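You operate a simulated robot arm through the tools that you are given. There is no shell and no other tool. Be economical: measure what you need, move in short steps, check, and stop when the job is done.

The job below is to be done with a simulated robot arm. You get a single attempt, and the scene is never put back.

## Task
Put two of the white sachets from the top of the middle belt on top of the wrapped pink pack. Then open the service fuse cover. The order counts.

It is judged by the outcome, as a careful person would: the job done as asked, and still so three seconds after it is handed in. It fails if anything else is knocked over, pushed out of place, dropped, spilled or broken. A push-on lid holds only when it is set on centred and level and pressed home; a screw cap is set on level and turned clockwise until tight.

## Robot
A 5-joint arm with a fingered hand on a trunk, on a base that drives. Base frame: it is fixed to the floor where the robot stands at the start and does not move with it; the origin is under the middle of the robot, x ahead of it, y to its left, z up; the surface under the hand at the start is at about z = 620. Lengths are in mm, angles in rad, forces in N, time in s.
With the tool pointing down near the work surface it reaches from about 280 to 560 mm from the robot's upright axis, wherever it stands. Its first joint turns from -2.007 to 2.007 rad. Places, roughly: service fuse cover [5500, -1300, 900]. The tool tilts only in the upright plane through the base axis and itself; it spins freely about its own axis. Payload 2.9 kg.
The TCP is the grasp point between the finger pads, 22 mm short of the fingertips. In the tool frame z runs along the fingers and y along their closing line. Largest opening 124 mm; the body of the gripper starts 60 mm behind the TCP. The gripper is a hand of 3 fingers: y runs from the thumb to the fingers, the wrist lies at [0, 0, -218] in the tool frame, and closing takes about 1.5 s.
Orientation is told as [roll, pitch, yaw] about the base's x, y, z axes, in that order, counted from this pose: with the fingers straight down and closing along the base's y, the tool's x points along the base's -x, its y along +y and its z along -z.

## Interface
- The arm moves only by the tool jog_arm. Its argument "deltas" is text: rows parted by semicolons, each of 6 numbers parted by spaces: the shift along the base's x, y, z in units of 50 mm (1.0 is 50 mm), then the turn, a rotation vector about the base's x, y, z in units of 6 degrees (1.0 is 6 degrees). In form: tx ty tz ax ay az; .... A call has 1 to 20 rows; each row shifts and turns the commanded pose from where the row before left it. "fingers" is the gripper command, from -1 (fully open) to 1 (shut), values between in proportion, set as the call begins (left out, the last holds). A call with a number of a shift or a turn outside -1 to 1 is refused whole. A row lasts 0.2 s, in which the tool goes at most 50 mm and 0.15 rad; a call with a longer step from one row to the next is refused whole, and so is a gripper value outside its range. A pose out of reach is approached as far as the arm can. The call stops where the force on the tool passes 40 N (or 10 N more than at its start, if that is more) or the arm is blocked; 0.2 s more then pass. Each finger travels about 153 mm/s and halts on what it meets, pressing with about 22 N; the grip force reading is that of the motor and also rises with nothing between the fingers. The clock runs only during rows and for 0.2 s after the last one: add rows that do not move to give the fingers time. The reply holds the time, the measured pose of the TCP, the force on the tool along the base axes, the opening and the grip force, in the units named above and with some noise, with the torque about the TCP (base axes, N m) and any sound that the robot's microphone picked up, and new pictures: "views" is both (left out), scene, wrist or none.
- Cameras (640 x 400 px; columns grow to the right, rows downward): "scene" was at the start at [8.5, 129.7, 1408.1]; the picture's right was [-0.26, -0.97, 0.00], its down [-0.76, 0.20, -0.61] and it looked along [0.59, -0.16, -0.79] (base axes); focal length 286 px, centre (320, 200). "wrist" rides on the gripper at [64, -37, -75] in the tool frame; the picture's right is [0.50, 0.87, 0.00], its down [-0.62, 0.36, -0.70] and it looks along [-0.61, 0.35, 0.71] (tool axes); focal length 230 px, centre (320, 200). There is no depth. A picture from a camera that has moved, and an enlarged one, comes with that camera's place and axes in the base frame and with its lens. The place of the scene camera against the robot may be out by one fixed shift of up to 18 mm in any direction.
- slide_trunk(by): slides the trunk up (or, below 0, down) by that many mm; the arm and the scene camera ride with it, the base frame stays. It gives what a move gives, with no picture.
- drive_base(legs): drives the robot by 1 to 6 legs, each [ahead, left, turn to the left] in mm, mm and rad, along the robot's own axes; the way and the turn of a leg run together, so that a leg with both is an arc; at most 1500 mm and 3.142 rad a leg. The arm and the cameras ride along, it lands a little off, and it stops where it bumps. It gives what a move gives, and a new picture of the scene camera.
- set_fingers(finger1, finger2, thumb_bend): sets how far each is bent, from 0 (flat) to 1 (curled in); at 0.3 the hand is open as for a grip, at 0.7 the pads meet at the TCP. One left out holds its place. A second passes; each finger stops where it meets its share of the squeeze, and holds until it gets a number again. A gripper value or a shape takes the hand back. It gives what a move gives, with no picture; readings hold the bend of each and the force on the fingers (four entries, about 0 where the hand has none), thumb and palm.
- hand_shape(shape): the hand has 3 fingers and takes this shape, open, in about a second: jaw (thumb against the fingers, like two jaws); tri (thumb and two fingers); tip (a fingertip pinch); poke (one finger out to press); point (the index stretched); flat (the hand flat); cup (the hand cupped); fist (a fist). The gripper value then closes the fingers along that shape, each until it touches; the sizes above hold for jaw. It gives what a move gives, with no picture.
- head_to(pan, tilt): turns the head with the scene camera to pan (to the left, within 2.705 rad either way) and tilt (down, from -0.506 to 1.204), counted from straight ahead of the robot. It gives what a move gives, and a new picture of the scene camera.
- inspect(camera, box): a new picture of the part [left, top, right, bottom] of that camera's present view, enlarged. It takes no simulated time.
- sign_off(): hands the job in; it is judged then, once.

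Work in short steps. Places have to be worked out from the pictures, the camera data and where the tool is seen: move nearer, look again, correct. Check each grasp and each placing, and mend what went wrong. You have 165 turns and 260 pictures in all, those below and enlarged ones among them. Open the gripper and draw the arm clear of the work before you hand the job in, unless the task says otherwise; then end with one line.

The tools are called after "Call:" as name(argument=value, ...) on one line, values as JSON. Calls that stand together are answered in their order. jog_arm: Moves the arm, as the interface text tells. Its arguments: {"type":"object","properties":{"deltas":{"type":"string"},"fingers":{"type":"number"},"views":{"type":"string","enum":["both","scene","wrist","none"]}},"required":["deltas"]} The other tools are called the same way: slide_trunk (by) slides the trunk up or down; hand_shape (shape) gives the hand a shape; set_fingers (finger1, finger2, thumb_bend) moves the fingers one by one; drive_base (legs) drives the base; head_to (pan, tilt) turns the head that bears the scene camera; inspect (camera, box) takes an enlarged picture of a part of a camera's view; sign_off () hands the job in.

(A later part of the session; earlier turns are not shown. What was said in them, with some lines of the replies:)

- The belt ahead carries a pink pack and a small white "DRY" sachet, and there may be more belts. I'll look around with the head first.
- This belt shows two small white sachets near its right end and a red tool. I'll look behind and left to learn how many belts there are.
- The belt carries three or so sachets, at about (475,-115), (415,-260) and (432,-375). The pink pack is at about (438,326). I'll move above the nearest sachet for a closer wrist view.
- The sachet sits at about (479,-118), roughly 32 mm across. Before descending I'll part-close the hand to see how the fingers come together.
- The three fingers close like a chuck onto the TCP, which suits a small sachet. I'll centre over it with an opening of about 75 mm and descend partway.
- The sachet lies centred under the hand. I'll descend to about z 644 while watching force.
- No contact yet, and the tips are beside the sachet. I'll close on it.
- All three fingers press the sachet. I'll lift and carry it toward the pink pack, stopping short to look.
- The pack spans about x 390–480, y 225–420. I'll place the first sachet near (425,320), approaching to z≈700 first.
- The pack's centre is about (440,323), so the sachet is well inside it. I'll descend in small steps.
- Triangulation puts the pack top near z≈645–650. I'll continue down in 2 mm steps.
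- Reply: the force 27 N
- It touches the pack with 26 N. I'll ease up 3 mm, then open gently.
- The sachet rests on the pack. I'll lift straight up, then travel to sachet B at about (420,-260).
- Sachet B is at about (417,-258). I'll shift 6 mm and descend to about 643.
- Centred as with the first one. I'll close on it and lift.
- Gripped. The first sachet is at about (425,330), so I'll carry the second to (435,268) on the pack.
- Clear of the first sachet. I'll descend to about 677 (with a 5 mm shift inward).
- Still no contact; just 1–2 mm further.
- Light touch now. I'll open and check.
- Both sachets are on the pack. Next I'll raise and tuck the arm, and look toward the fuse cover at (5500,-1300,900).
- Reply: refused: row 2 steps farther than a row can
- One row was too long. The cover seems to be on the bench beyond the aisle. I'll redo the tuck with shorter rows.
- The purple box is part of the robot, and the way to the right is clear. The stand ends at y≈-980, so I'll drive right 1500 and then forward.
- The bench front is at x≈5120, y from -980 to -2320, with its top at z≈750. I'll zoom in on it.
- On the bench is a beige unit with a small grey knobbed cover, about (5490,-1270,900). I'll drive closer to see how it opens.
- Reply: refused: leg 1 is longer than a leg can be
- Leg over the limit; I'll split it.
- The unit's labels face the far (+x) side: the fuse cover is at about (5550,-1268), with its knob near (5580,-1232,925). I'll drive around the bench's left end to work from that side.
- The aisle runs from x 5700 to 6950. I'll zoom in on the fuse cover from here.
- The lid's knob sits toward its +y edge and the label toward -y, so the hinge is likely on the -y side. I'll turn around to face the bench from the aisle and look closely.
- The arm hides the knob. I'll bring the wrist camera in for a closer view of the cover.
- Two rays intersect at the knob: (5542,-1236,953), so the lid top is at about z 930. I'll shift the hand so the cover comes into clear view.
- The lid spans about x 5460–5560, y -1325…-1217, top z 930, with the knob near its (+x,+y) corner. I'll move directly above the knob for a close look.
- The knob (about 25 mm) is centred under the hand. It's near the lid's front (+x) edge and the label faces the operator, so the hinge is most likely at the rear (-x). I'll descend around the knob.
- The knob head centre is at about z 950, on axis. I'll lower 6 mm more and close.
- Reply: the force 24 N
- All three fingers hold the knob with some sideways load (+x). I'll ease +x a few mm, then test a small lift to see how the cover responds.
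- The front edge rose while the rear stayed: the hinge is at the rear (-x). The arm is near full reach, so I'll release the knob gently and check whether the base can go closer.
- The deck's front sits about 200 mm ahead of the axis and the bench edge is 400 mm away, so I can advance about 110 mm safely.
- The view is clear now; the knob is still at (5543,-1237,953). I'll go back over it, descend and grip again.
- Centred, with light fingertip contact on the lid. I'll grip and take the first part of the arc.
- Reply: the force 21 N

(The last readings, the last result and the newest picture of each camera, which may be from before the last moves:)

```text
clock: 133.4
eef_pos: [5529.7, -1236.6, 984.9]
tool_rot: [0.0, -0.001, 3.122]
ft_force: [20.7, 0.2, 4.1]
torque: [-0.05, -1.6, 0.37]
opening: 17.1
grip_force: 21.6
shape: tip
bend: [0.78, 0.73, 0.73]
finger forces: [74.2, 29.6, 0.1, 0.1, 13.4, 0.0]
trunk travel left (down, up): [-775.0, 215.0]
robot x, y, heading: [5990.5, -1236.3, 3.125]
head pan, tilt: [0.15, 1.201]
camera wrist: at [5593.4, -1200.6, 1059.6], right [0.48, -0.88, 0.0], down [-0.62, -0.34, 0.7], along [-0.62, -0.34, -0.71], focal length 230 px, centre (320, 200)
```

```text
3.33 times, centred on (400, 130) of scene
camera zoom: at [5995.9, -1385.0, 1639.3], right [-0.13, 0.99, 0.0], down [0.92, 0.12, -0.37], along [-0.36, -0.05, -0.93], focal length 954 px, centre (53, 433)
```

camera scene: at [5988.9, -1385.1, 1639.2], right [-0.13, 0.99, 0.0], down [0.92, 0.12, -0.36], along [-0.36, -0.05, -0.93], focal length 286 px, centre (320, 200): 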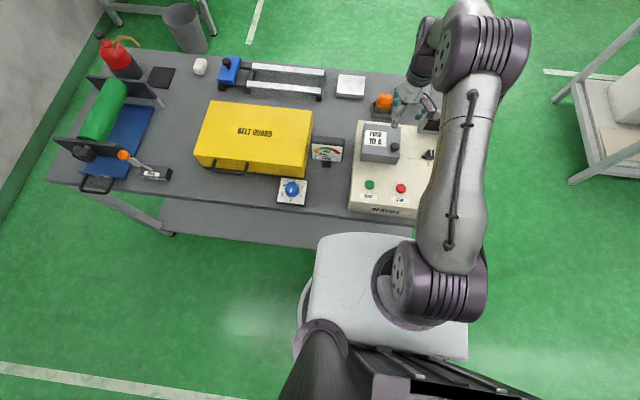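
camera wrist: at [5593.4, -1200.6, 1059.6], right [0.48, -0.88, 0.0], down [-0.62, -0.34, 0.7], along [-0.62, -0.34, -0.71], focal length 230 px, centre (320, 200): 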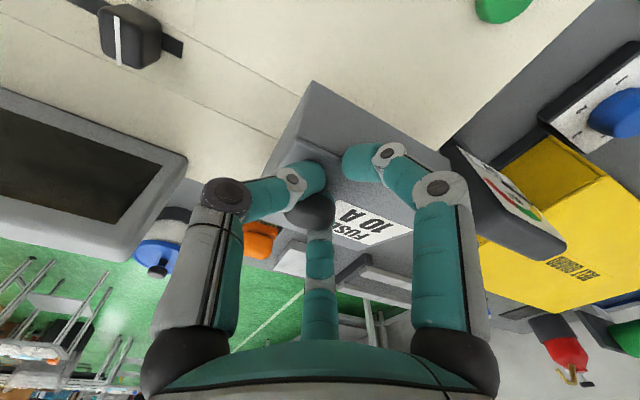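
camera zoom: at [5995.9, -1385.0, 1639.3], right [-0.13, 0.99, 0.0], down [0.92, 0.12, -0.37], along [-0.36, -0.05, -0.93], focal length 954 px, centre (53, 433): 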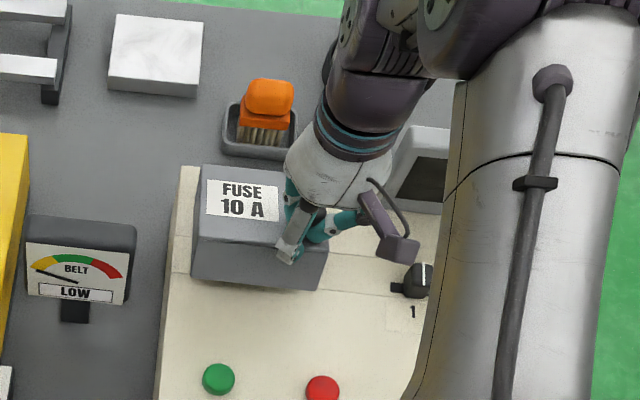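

The lid is rising (about 15°), with some drag in x. I'll continue mostly upward and add a little tilt to follow the knob.

Call:
jog_arm(deltas="0 0 0.14 0 -0.7 0;-0.1 0 0.14 0 -0.7 0;-0.13 0 0.13 0 -0.7 0;0 0 0 0 0 0", views="wrist")

Call:
inspect(camera="scene", box=[330, 70, 470, 190])

```text
clock: 134.4
eef_pos: [5511.4, -1240.1, 1003.4]
tool_rot: [-0.007, 0.22, 3.123]
ft_force: [-1.9, -19.3, -6.2]
torque: [-0.13, -0.21, 0.27]
opening: 12.0
grip_force: 21.8
shape: tip
bend: [0.76, 0.74, 0.76]
finger forces: [71.6, 34.0, 0.1, 0.0, 0.0, 0.0]
trunk travel left (down, up): [-775.0, 215.0]
robot x, y, heading: [5991.4, -1235.1, 3.123]
head pan, tilt: [0.15, 1.201]
camera wrist: at [5557.4, -1205.3, 1090.5], right [0.47, -0.88, 0.1], down [-0.76, -0.35, 0.55], along [-0.44, -0.34, -0.83], focal length 230 px, centre (320, 200)
```

wrist: 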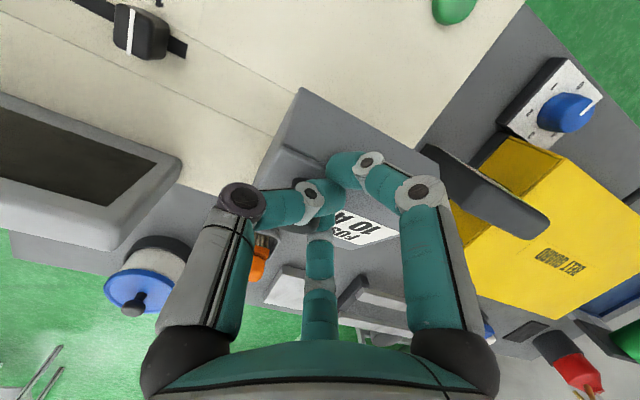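

```text
3.33 times, centred on (400, 130) of scene
camera zoom: at [5987.6, -1391.4, 1638.6], right [-0.13, 0.99, 0.0], down [0.92, 0.12, -0.36], along [-0.36, -0.04, -0.93], focal length 954 px, centre (53, 433)
```

zoom: 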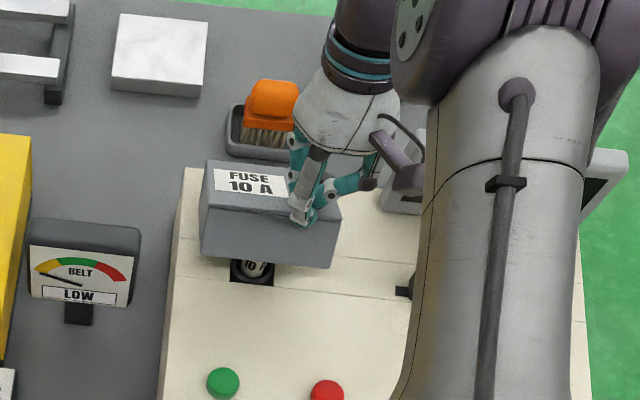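

The lid is at about 35° and the fuse bay shows, but the grip looks to be slipping. I'll look closely at the fingers.

Call:
inspect(camera="wrist", box=[220, 80, 420, 260])

Call:
inspect(camera="scene", box=[375, 100, 435, 150])

```text
2.22 times, centred on (320, 170) of wrist
camera zoom: at [5557.4, -1205.3, 1090.5], right [0.47, -0.88, 0.1], down [-0.76, -0.35, 0.55], along [-0.44, -0.34, -0.83], focal length 511 px, centre (320, 267)
```

zoom: 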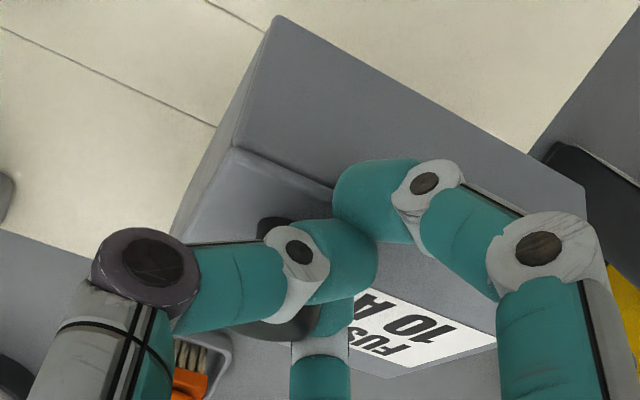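

```text
8.00 times, centred on (405, 125) of scene
camera zoom: at [5987.6, -1391.4, 1638.6], right [-0.13, 0.99, 0.0], down [0.92, 0.12, -0.36], along [-0.36, -0.04, -0.93], focal length 2289 px, centre (-360, 800)
```

zoom: 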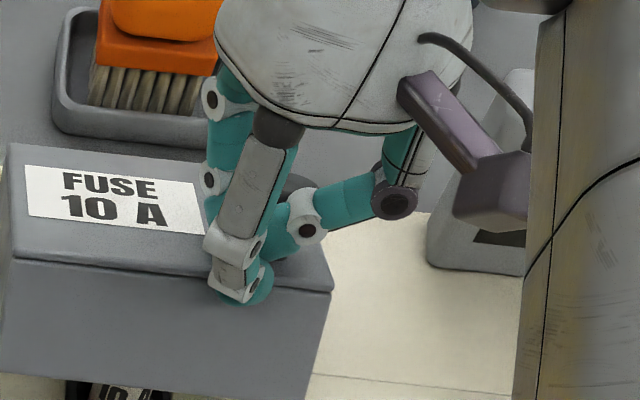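

The knob now sits on the -x side of the thumb and finger, so they push it from its front. I'll keep following the arc (push -x, slightly up, tilt) and check.

Call:
jog_arm(deltas="-0.2 0 0.14 0 -0.9 0;-0.2 0 0.12 0 -0.9 0;-0.2 0 0.1 0 -0.5 0;0 0 0 0 0 0", views="wrist")

Call:
inspect(camera="scene", box=[330, 70, 470, 190])

```text
clock: 135.4
eef_pos: [5504.0, -1235.3, 1022.9]
tool_rot: [-0.01, 0.461, 3.116]
ft_force: [0.1, 0.2, 0.3]
torque: [0.03, 0.01, -0.01]
opening: 10.4
grip_force: 21.9
shape: tip
bend: [0.76, 0.77, 0.79]
finger forces: [0.1, 0.0, 0.1, 0.0, 0.1, 0.0]
out of reach, approached as far as the arm can: row 3
trunk travel left (down, up): [-775.0, 215.0]
robot x, y, heading: [5987.4, -1237.8, 3.12]
head pan, tilt: [0.15, 1.201]
camera wrist: at [5527.5, -1199.1, 1118.9], right [0.43, -0.88, 0.21], down [-0.87, -0.34, 0.35], along [-0.23, -0.34, -0.91], focal length 230 px, centre (320, 200)
```

wrist: 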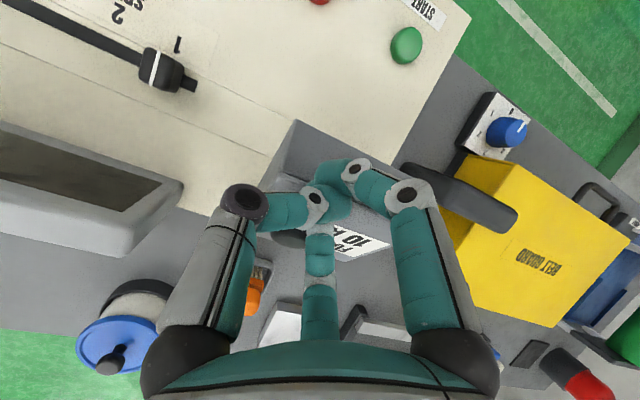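

```text
3.33 times, centred on (400, 130) of scene
camera zoom: at [5987.6, -1385.5, 1639.3], right [-0.13, 0.99, 0.0], down [0.92, 0.12, -0.36], along [-0.36, -0.05, -0.93], focal length 954 px, centre (53, 433)
```

zoom: 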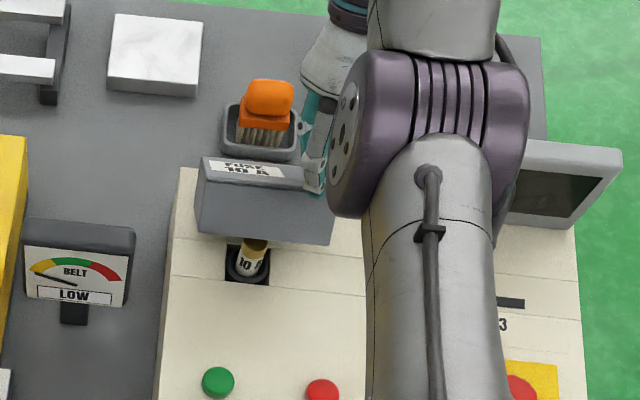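

Force is zero and the lid stays at about 50° on its own, with the fuse visible. I'll retreat up and back, then push the lid fully open from its front edge with closed fingers.

Call:
jog_arm(deltas="0.1 0 0.4 0 0 0;0.2 0 0.5 0 0 0;0.5 0 0.5 0 0.5 0;0.6 0 0.3 0 0.9 0;0.6 0 0 0 0.9 0;0.3 0 0 0 0.9 0;0 0 0 0 0.9 0;0 0 0 0 0.3 0;0 0 0 0 0 0", views="both")

Call:
inspect(camera="scene", box=[330, 70, 470, 190])

```text
clock: 137.4
eef_pos: [5619.5, -1236.1, 1108.5]
tool_rot: [0.0, -0.001, 3.123]
ft_force: [-0.3, 0.5, 0.3]
torque: [-0.04, 0.03, 0.01]
opening: 10.3
grip_force: 22.3
shape: tip
bend: [0.76, 0.77, 0.79]
finger forces: [0.0, 0.0, 0.0, 0.2, 0.0, 0.1]
trunk travel left (down, up): [-775.0, 215.0]
robot x, y, heading: [5988.9, -1232.6, 3.124]
head pan, tilt: [0.15, 1.201]
camera scene: at [5988.9, -1385.1, 1639.2], right [-0.13, 0.99, 0.0], down [0.92, 0.12, -0.36], along [-0.36, -0.05, -0.93], focal length 286 px, centre (320, 200)
camera wrist: at [5683.4, -1200.0, 1183.2], right [0.48, -0.88, 0.0], down [-0.62, -0.34, 0.7], along [-0.61, -0.34, -0.71], focal length 230 px, centre (320, 200)
```

scene: 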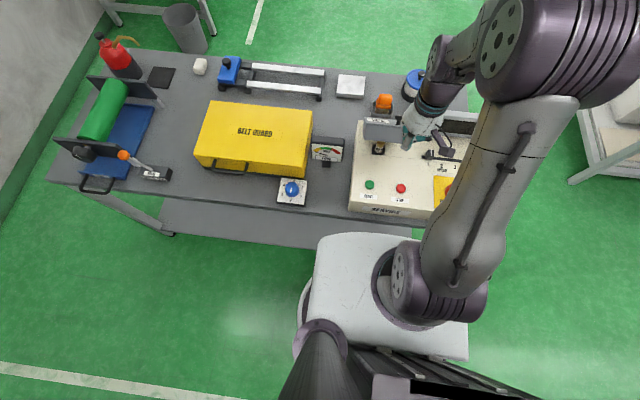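
wrist: 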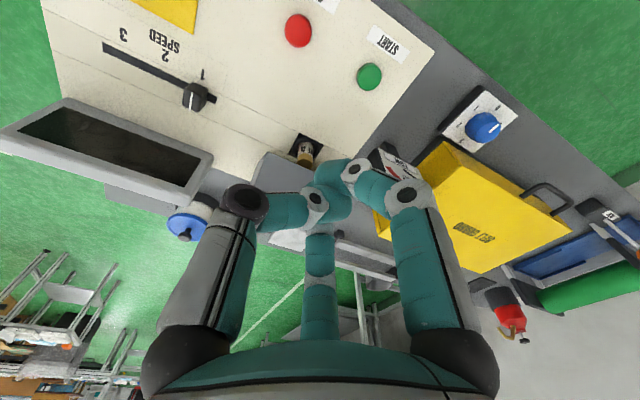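

```text
3.33 times, centred on (400, 130) of scene
camera zoom: at [5988.9, -1385.1, 1639.2], right [-0.13, 0.99, 0.0], down [0.92, 0.12, -0.36], along [-0.36, -0.05, -0.93], focal length 954 px, centre (53, 433)
```

zoom: 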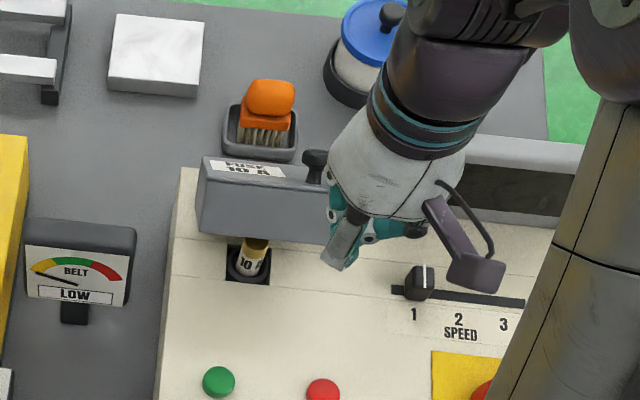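

The lid holds at about 40–45°. I'll lower the closed fingers in front of its lower front edge (y≈-1265, tips at about 945), clear of the buttons.

Call:
jog_arm(deltas="0 -0.3 -0.4 0 0 0;0 -0.28 -0.5 0 0 0;0 0 -0.6 0 0 0;0 0 -0.6 0 0 0;0 0 -0.6 0 0 0;0 0 0 0 0 0", fingers=1, views="wrist")

Call:
inspect(camera="scene", box=[330, 70, 470, 190])

```text
clock: 138.8
eef_pos: [5618.6, -1263.7, 973.2]
tool_rot: [0.0, -0.002, 3.123]
ft_force: [-0.1, 0.0, 0.6]
torque: [-0.02, 0.0, 0.02]
opening: 10.6
grip_force: 22.0
shape: tip
bend: [0.76, 0.77, 0.79]
finger forces: [0.0, 0.1, 0.0, 0.0, 0.0, 0.0]
trunk travel left (down, up): [-775.0, 215.0]
robot x, y, heading: [5991.3, -1234.3, 3.12]
head pan, tilt: [0.15, 1.201]
camera wrist: at [5683.3, -1228.7, 1047.7], right [0.48, -0.88, 0.0], down [-0.62, -0.34, 0.7], along [-0.61, -0.34, -0.71], focal length 230 px, centre (320, 200)
```

wrist: 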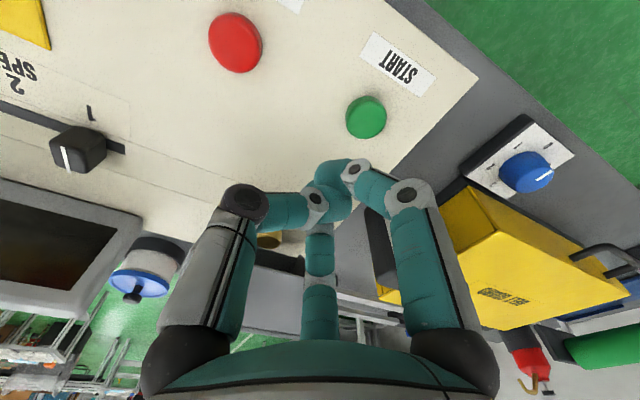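

```text
3.33 times, centred on (400, 130) of scene
camera zoom: at [5989.6, -1385.0, 1639.2], right [-0.13, 0.99, 0.0], down [0.92, 0.12, -0.36], along [-0.36, -0.05, -0.93], focal length 954 px, centre (53, 433)
```

zoom: 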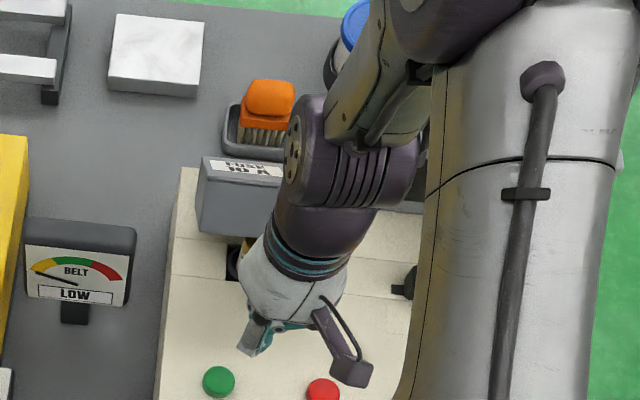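

Clear so far. I'll advance toward -x in small steps until it meets the lid.

Call:
jog_arm(deltas="-0.3 0 0 0 0 0;-0.3 0 0 0 0 0;-0.2 0 0 0 0 0;0 0 0 0 0 0", views="wrist")

Call:
inspect(camera="wrist", box=[220, 130, 420, 270])

```text
clock: 139.8
eef_pos: [5578.4, -1264.6, 973.5]
tool_rot: [0.0, -0.001, 3.121]
ft_force: [0.5, 1.1, 0.8]
torque: [-0.01, -0.03, 0.0]
opening: 10.5
grip_force: 22.3
shape: tip
bend: [0.76, 0.77, 0.79]
finger forces: [0.0, 0.0, 0.1, 0.1, 0.1, 0.0]
trunk travel left (down, up): [-775.0, 215.0]
robot x, y, heading: [5984.9, -1236.2, 3.125]
head pan, tilt: [0.15, 1.201]
camera wrist: at [5642.9, -1229.1, 1047.8], right [0.48, -0.88, 0.0], down [-0.62, -0.34, 0.7], along [-0.61, -0.34, -0.71], focal length 230 px, centre (320, 200)
```

wrist: 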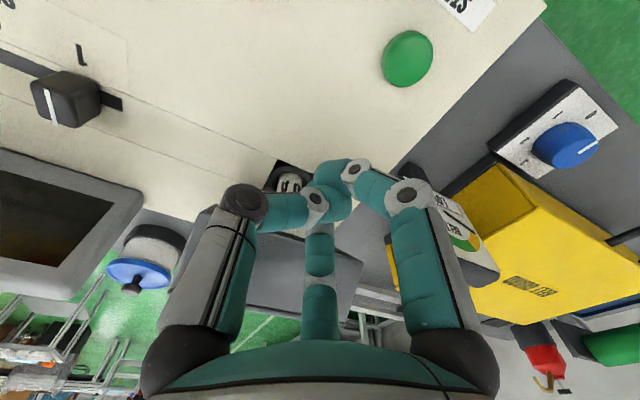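

```text
2.86 times, centred on (320, 200) of wrist
camera zoom: at [5642.9, -1229.1, 1047.8], right [0.48, -0.88, 0.0], down [-0.62, -0.34, 0.7], along [-0.61, -0.34, -0.71], focal length 657 px, centre (320, 200)
```

zoom: 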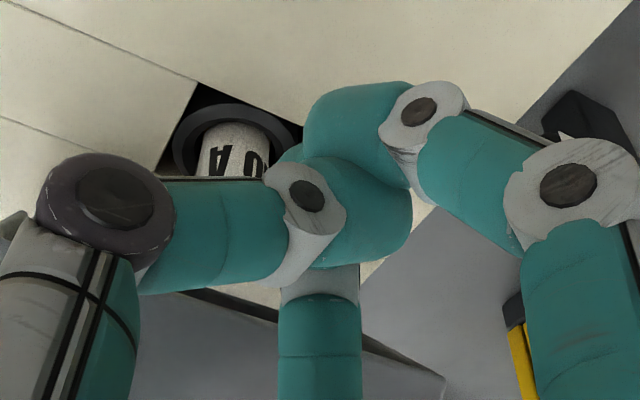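

The fuse stands upright under the lid, so I'll raise the fingertips to about z 965 and offset toward +y to stay clear of it while pushing.

Call:
jog_arm(deltas="0 0.3 0.3 0 0 0;0 0.2 0 0 0 0;-0.3 0 0 0 0 0;-0.2 0 0 0 0 0;0 0 0 0 0 0", views="wrist")

Call:
inspect(camera="scene", box=[330, 70, 470, 190])

```text
clock: 141.0
eef_pos: [5553.8, -1239.5, 987.9]
tool_rot: [0.0, 0.0, 3.122]
ft_force: [0.2, -0.3, -0.5]
torque: [0.02, 0.0, 0.0]
opening: 10.6
grip_force: 22.5
shape: tip
bend: [0.76, 0.77, 0.79]
finger forces: [0.0, 0.0, 0.0, 0.0, 0.1, 0.0]
trunk travel left (down, up): [-775.0, 215.0]
robot x, y, heading: [5988.9, -1236.0, 3.121]
head pan, tilt: [0.15, 1.201]
camera wrist: at [5618.5, -1203.9, 1062.6], right [0.48, -0.88, 0.0], down [-0.62, -0.34, 0.7], along [-0.61, -0.34, -0.71], focal length 230 px, centre (320, 200)
```

wrist: 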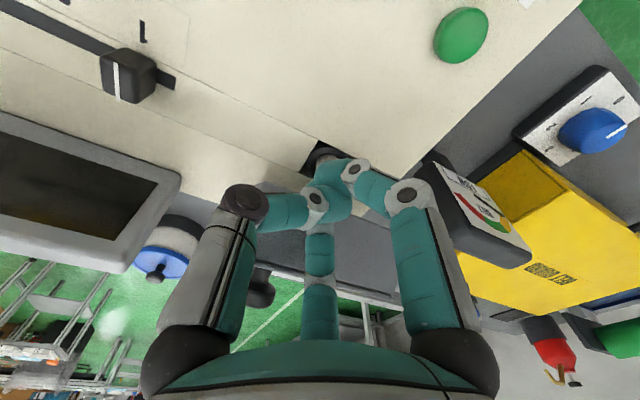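

```text
3.33 times, centred on (400, 130) of scene
camera zoom: at [5989.0, -1385.2, 1639.2], right [-0.13, 0.99, 0.0], down [0.92, 0.12, -0.36], along [-0.36, -0.05, -0.93], focal length 954 px, centre (53, 433)
```

zoom: 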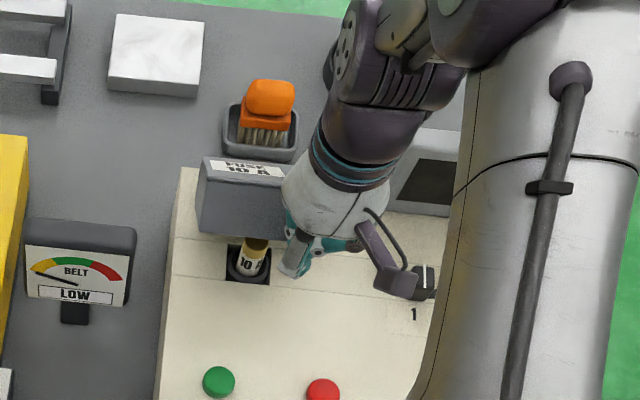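

Still free. I'll keep pushing -x with a slight rise as it makes contact.

Call:
jog_arm(deltas="-0.3 0 0 0 0 0;-0.3 0 0.05 0 0 0;-0.2 0 0.1 0 0 0;0 0 0 0 0 0", views="wrist")

Call:
inspect(camera="scene", box=[330, 70, 470, 190])

```text
clock: 142.0
eef_pos: [5518.6, -1240.6, 998.5]
tool_rot: [0.0, -0.007, 3.124]
ft_force: [14.0, -2.5, 28.4]
torque: [-0.22, 0.43, 0.15]
opening: 10.0
grip_force: 22.5
shape: tip
bend: [0.76, 0.78, 0.8]
finger forces: [0.0, 26.5, 0.0, 0.0, 0.0, 0.0]
trunk travel left (down, up): [-775.0, 215.0]
robot x, y, heading: [5992.9, -1237.7, 3.126]
head pan, tilt: [0.15, 1.201]
camera wrist: at [5583.7, -1204.6, 1073.1], right [0.48, -0.88, 0.0], down [-0.62, -0.34, 0.71], along [-0.62, -0.34, -0.71], focal length 230 px, centre (320, 200)
```

wrist: 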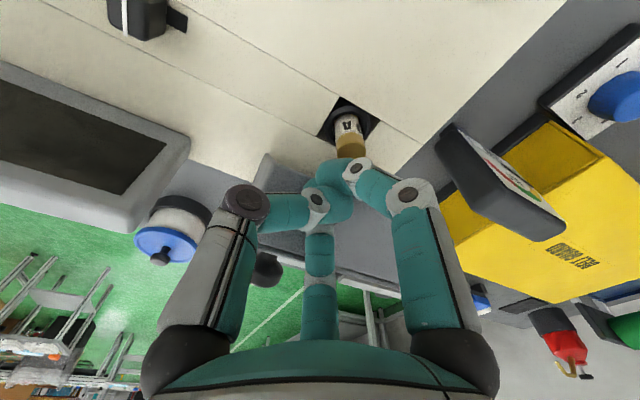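

```text
3.33 times, centred on (400, 130) of scene
camera zoom: at [5998.2, -1385.8, 1639.3], right [-0.13, 0.99, 0.0], down [0.92, 0.12, -0.37], along [-0.36, -0.05, -0.93], focal length 954 px, centre (53, 433)
```

zoom: 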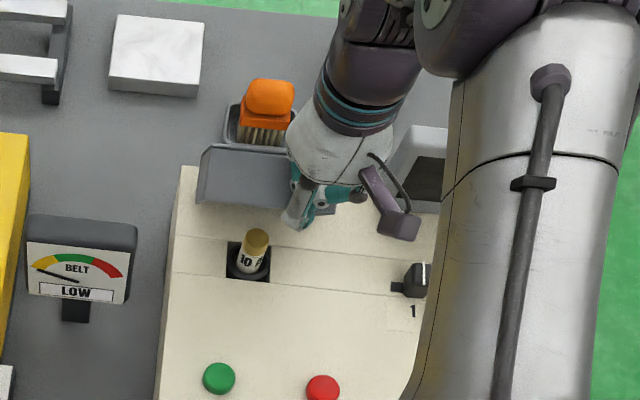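

The lid is opening further (about 65°), with the fingertip riding on its front face. I'll continue with -x and a bit more rise.

Call:
jog_arm(deltas="-0.1 0 0.12 0 0 0;-0.2 0 0.05 0 0 0;-0.2 0 0.05 0 0 0;0 0 0 0 0 0", views="wrist")

Call:
inspect(camera="scene", box=[330, 70, 470, 190])

```text
clock: 143.0
eef_pos: [5493.9, -1240.7, 1010.0]
tool_rot: [0.001, -0.007, 3.123]
ft_force: [8.9, -2.5, 30.7]
torque: [-0.02, 0.12, 0.04]
opening: 11.5
grip_force: 21.9
shape: tip
bend: [0.78, 0.79, 0.81]
finger forces: [0.0, 67.2, 0.0, 0.0, 0.0, 0.1]
trunk travel left (down, up): [-775.0, 215.0]
robot x, y, heading: [5992.5, -1233.1, 3.119]
head pan, tilt: [0.15, 1.201]
camera wrist: at [5557.9, -1204.5, 1084.0], right [0.48, -0.88, 0.0], down [-0.62, -0.34, 0.71], along [-0.62, -0.34, -0.71], focal length 230 px, centre (320, 200)
```

wrist: 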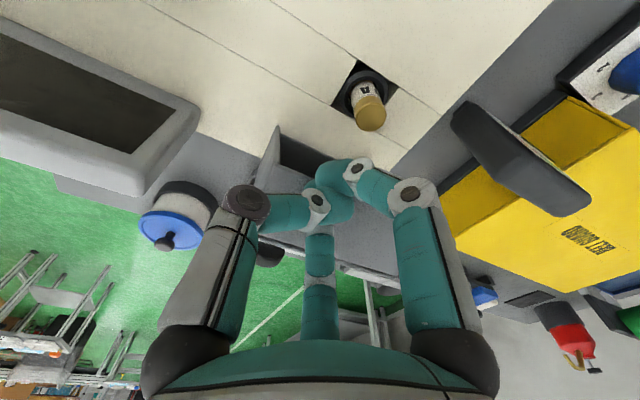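

```text
3.33 times, centred on (400, 130) of scene
camera zoom: at [5997.1, -1386.0, 1639.2], right [-0.13, 0.99, 0.0], down [0.92, 0.12, -0.37], along [-0.36, -0.05, -0.93], focal length 954 px, centre (53, 433)
```

zoom: 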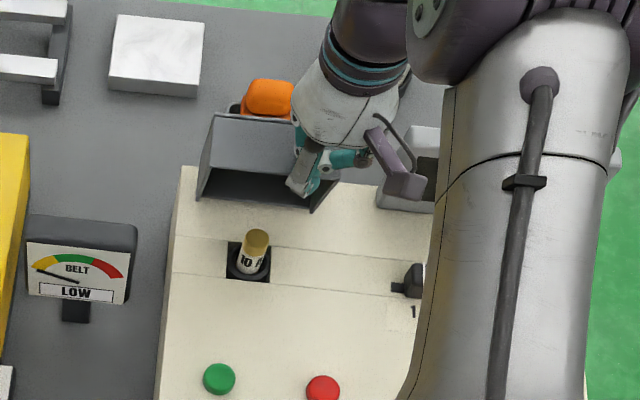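

The lid stands near vertical with its inside visible. I'll lift the hand off and check whether it stays.

Call:
jog_arm(deltas="0.05 0 0.3 0 0 0;0.1 0 0.6 0 0 0;0.4 0 0.6 0 0 0;0.8 0 0.3 0 0 0;0.9 0 0 0 0 0;0.8 0 0 0 0 0;0 0 0 0 0 0", fingers=0, views="both")

Call:
inspect(camera="scene", box=[330, 70, 470, 190])

```text
clock: 144.6
eef_pos: [5638.5, -1242.0, 1097.4]
tool_rot: [0.0, 0.002, 3.123]
ft_force: [-0.2, -0.1, 0.3]
torque: [0.0, 0.01, -0.01]
opening: 61.2
grip_force: 0.0
shape: tip
bend: [0.37, 0.37, 0.7]
finger forces: [0.0, 0.0, 0.1, 0.0, 0.0, 0.0]
trunk travel left (down, up): [-775.0, 215.0]
robot x, y, heading: [5992.7, -1240.4, 3.121]
head pan, tilt: [0.15, 1.201]
camera scene: at [5988.1, -1385.1, 1639.2], right [-0.13, 0.99, 0.0], down [0.92, 0.12, -0.36], along [-0.36, -0.05, -0.93], focal length 286 px, centre (320, 200)
camera wrist: at [5703.6, -1205.7, 1171.9], right [0.48, -0.88, 0.0], down [-0.62, -0.34, 0.7], along [-0.61, -0.34, -0.71], focal length 230 px, centre (320, 200)
```

scene: 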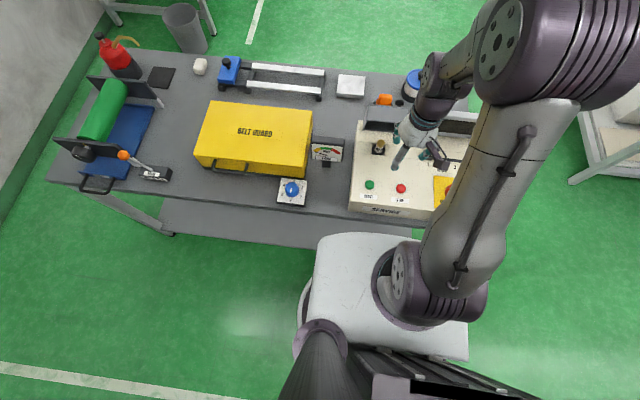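
wrist: 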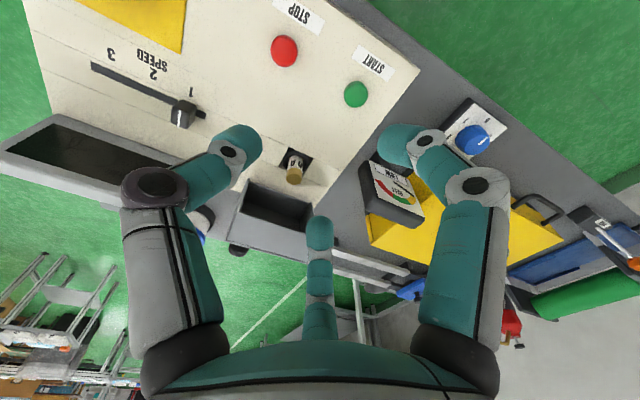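

```text
3.33 times, centred on (400, 130) of scene
camera zoom: at [5988.1, -1385.1, 1639.2], right [-0.13, 0.99, 0.0], down [0.92, 0.12, -0.36], along [-0.36, -0.05, -0.93], focal length 954 px, centre (53, 433)
```

zoom: 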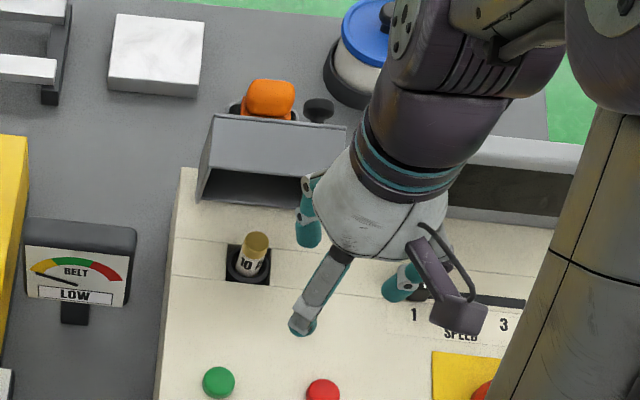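

It stays at about 70°. I'll push it a little further so it's clearly fully open: closed fingers just below the edge height (tips at about 978, above the fuse).

Call:
jog_arm(deltas="-0.3 -0.2 0 0 0 0;-0.6 0 -0.4 0 0 0;-0.5 0 -0.5 0 0 0;0 0 -0.6 0 0 0;0 0 -0.44 0 0 0;-0.2 0 0 0 0 0;0 0 0 0 0 0;0 0 0 0 0 0", fingers=1, views="wrist")

Call:
inspect(camera="scene", box=[330, 70, 470, 190])

```text
clock: 146.4
eef_pos: [5560.5, -1249.9, 1000.4]
tool_rot: [-0.001, 0.0, 3.123]
ft_force: [-0.3, 1.1, 1.0]
torque: [-0.02, 0.01, -0.01]
opening: 0.0
grip_force: 22.0
shape: tip
bend: [0.7, 0.7, 0.7]
finger forces: [0.1, 0.0, 0.0, 0.0, 0.1, 0.0]
trunk travel left (down, up): [-775.0, 215.0]
robot x, y, heading: [5990.1, -1239.6, 3.12]
head pan, tilt: [0.15, 1.201]
camera wrist: at [5624.9, -1214.0, 1074.9], right [0.48, -0.88, 0.0], down [-0.62, -0.34, 0.7], along [-0.61, -0.34, -0.71], focal length 230 px, centre (320, 200)
```

wrist: 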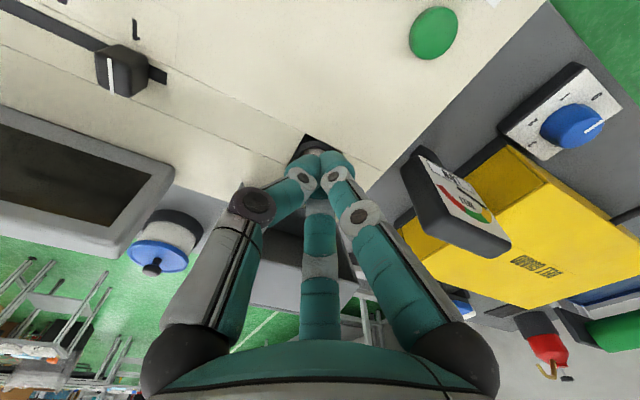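

```text
3.33 times, centred on (400, 130) of scene
camera zoom: at [5988.9, -1385.1, 1639.2], right [-0.13, 0.99, 0.0], down [0.92, 0.12, -0.36], along [-0.36, -0.05, -0.93], focal length 954 px, centre (53, 433)
```

zoom: 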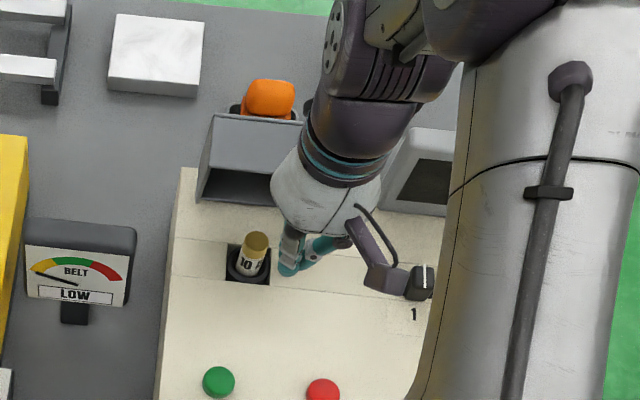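

Fingers are in a tidy bundle in front of the lid. I'll push -x steadily.

Call:
jog_arm(deltas="-0.3 0 0 0 0 0;-0.3 0 0 0 0 0;-0.3 0 0 0 0 0;-0.25 0 0 0 0 0;-0.25 0 0 0 0 0;0 0 0 0 0 0", views="wrist")

Call:
inspect(camera="scene", box=[330, 70, 470, 190])

```text
clock: 147.8
eef_pos: [5490.1, -1250.8, 999.1]
tool_rot: [0.0, -0.001, 3.123]
ft_force: [-0.6, 0.7, -0.1]
torque: [-0.01, 0.0, -0.03]
opening: 0.1
grip_force: 21.9
shape: tip
bend: [0.7, 0.7, 0.7]
finger forces: [0.0, 0.0, 0.0, 0.1, 0.0, 0.0]
trunk travel left (down, up): [-775.0, 215.0]
robot x, y, heading: [5993.2, -1234.0, 3.121]
head pan, tilt: [0.15, 1.201]
camera wrist: at [5555.1, -1214.0, 1073.7], right [0.48, -0.88, 0.0], down [-0.62, -0.34, 0.7], along [-0.61, -0.34, -0.71], focal length 230 px, centre (320, 200)
```

wrist: 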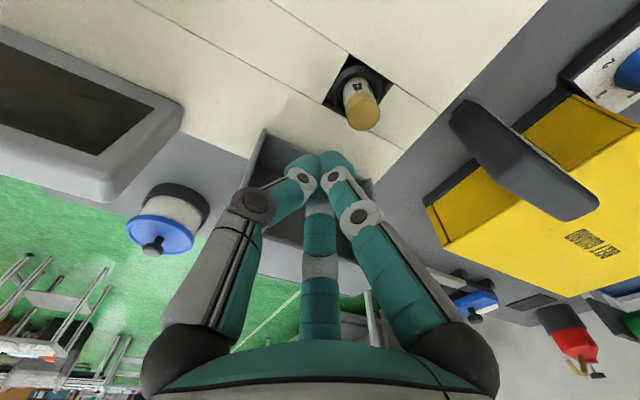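

```text
3.33 times, centred on (400, 130) of scene
camera zoom: at [5989.2, -1385.1, 1639.2], right [-0.13, 0.99, 0.0], down [0.92, 0.12, -0.36], along [-0.36, -0.05, -0.93], focal length 954 px, centre (53, 433)
```

zoom: 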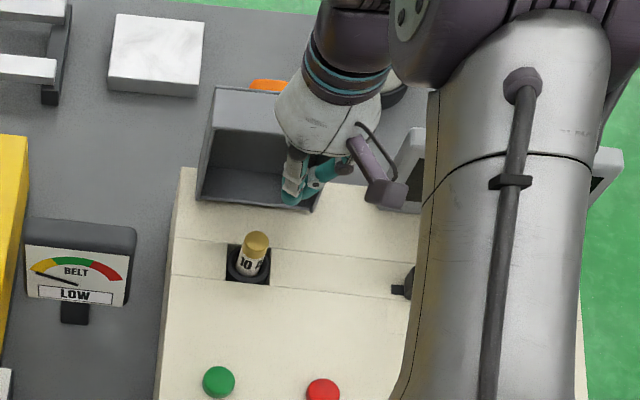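

The lid is now past vertical with its whole interior showing, and there's no load on the fingers. I'll retreat +x first, then up, and view it.

Call:
jog_arm(deltas="0.5 0 0 0 0 0;0.7 0 0 0 0 0;0.6 0 0.6 0 0 0;0.5 0 0.8 0 0 0;0.6 0 0.6 0 0 0;0.6 0.6 0 0 0 0;0.4 0.7 0 0 0 0;0 0.9 0 0 0 0;0 0 0 0 0 0;0 0 0 0 0 0", fingers=-0.5, views="both")

Call:
inspect(camera="scene", box=[330, 70, 470, 190])

```text
clock: 150.0
eef_pos: [5684.6, -1139.5, 1100.1]
tool_rot: [-0.001, 0.0, 3.122]
ft_force: [0.1, -0.5, -0.3]
torque: [0.01, 0.01, -0.01]
opening: 93.2
grip_force: 0.1
shape: tip
bend: [0.27, 0.27, 0.55]
finger forces: [0.0, 0.0, 0.1, 0.0, 0.1, 0.0]
trunk travel left (down, up): [-775.0, 215.0]
robot x, y, heading: [5989.7, -1234.4, 3.121]
head pan, tilt: [0.15, 1.201]
camera scene: at [5989.0, -1384.7, 1639.3], right [-0.13, 0.99, 0.0], down [0.92, 0.12, -0.36], along [-0.36, -0.05, -0.93], focal length 286 px, centre (320, 200)
camera wrist: at [5749.7, -1103.7, 1174.3], right [0.48, -0.88, 0.0], down [-0.62, -0.34, 0.7], along [-0.61, -0.34, -0.71], focal length 230 px, centre (320, 200)
```

scene: 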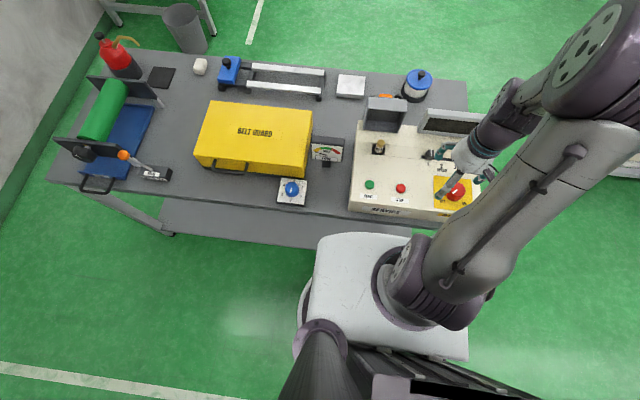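
wrist: 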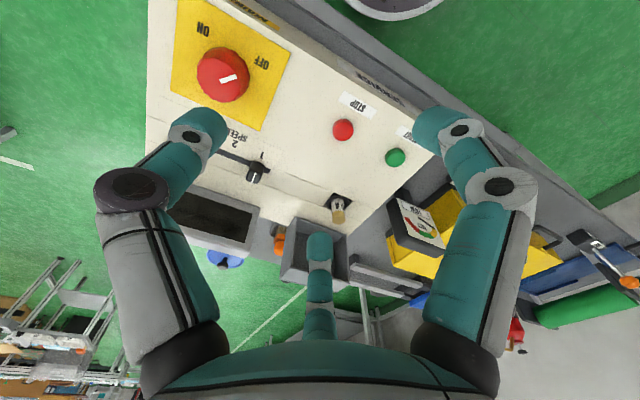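

```text
3.33 times, centred on (400, 130) of scene
camera zoom: at [5989.0, -1384.7, 1639.3], right [-0.13, 0.99, 0.0], down [0.92, 0.12, -0.36], along [-0.36, -0.05, -0.93], focal length 954 px, centre (53, 433)
```

zoom: 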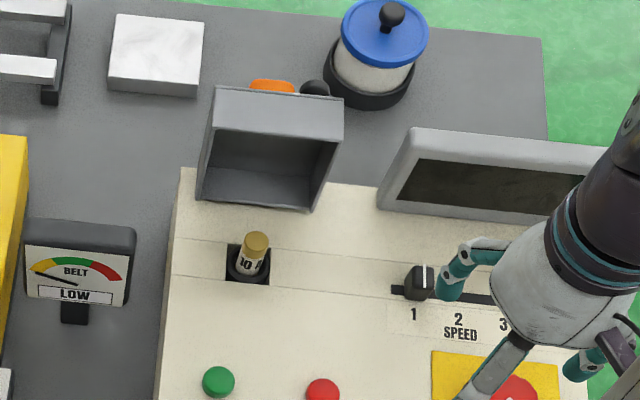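

The cover stands fully open and the fuse and controls are undisturbed. I'll back the robot away and do a final check.

Call:
drive_base(legs=[[-200, 0, 0]])

Call:
inspect(camera="scene", box=[320, 40, 460, 180])

```text
clock: 151.6
eef_pos: [5887.7, -1143.3, 1099.5]
tool_rot: [-0.001, 0.001, 3.122]
ft_force: [-0.3, -0.1, 0.0]
torque: [-0.01, -0.01, 0.01]
opening: 93.5
grip_force: 0.0
shape: tip
bend: [0.27, 0.27, 0.55]
finger forces: [0.1, 0.0, 0.1, 0.0, 0.0, 0.0]
trunk travel left (down, up): [-775.0, 215.0]
robot x, y, heading: [6193.7, -1239.6, 3.119]
head pan, tilt: [0.15, 1.201]
camera scene: at [6191.1, -1388.9, 1639.2], right [-0.13, 0.99, 0.0], down [0.92, 0.12, -0.36], along [-0.36, -0.05, -0.93], focal length 286 px, centre (320, 200)
```

scene: 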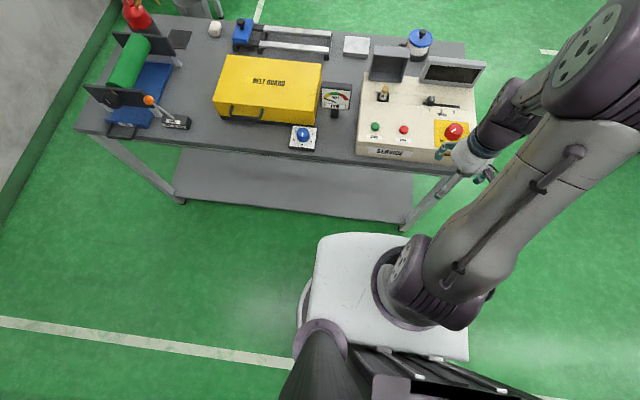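

```text
2.86 times, centred on (390, 110) of scene
camera zoom: at [6191.1, -1388.9, 1639.2], right [-0.13, 0.99, 0.0], down [0.92, 0.12, -0.36], along [-0.36, -0.05, -0.93], focal length 818 px, centre (120, 457)
```

zoom: 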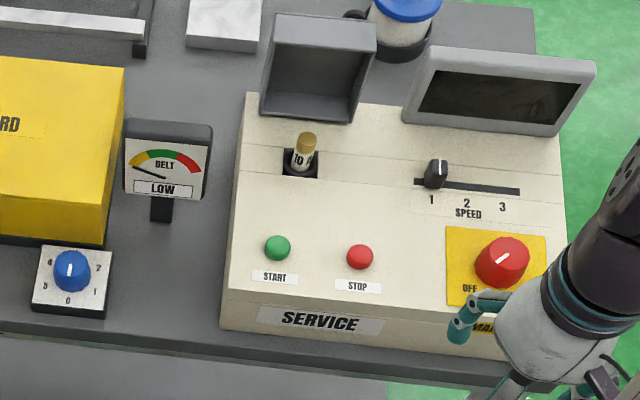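

The cover is open, nothing else has moved, and the arm is clear with the gripper open. I'll hand the job in.

Call:
sign_off()

```text
The job is handed in.
```

I put two white sachets on top of the wrapped pink pack and then opened the service fuse cover, which now stands open past vertical on its own.
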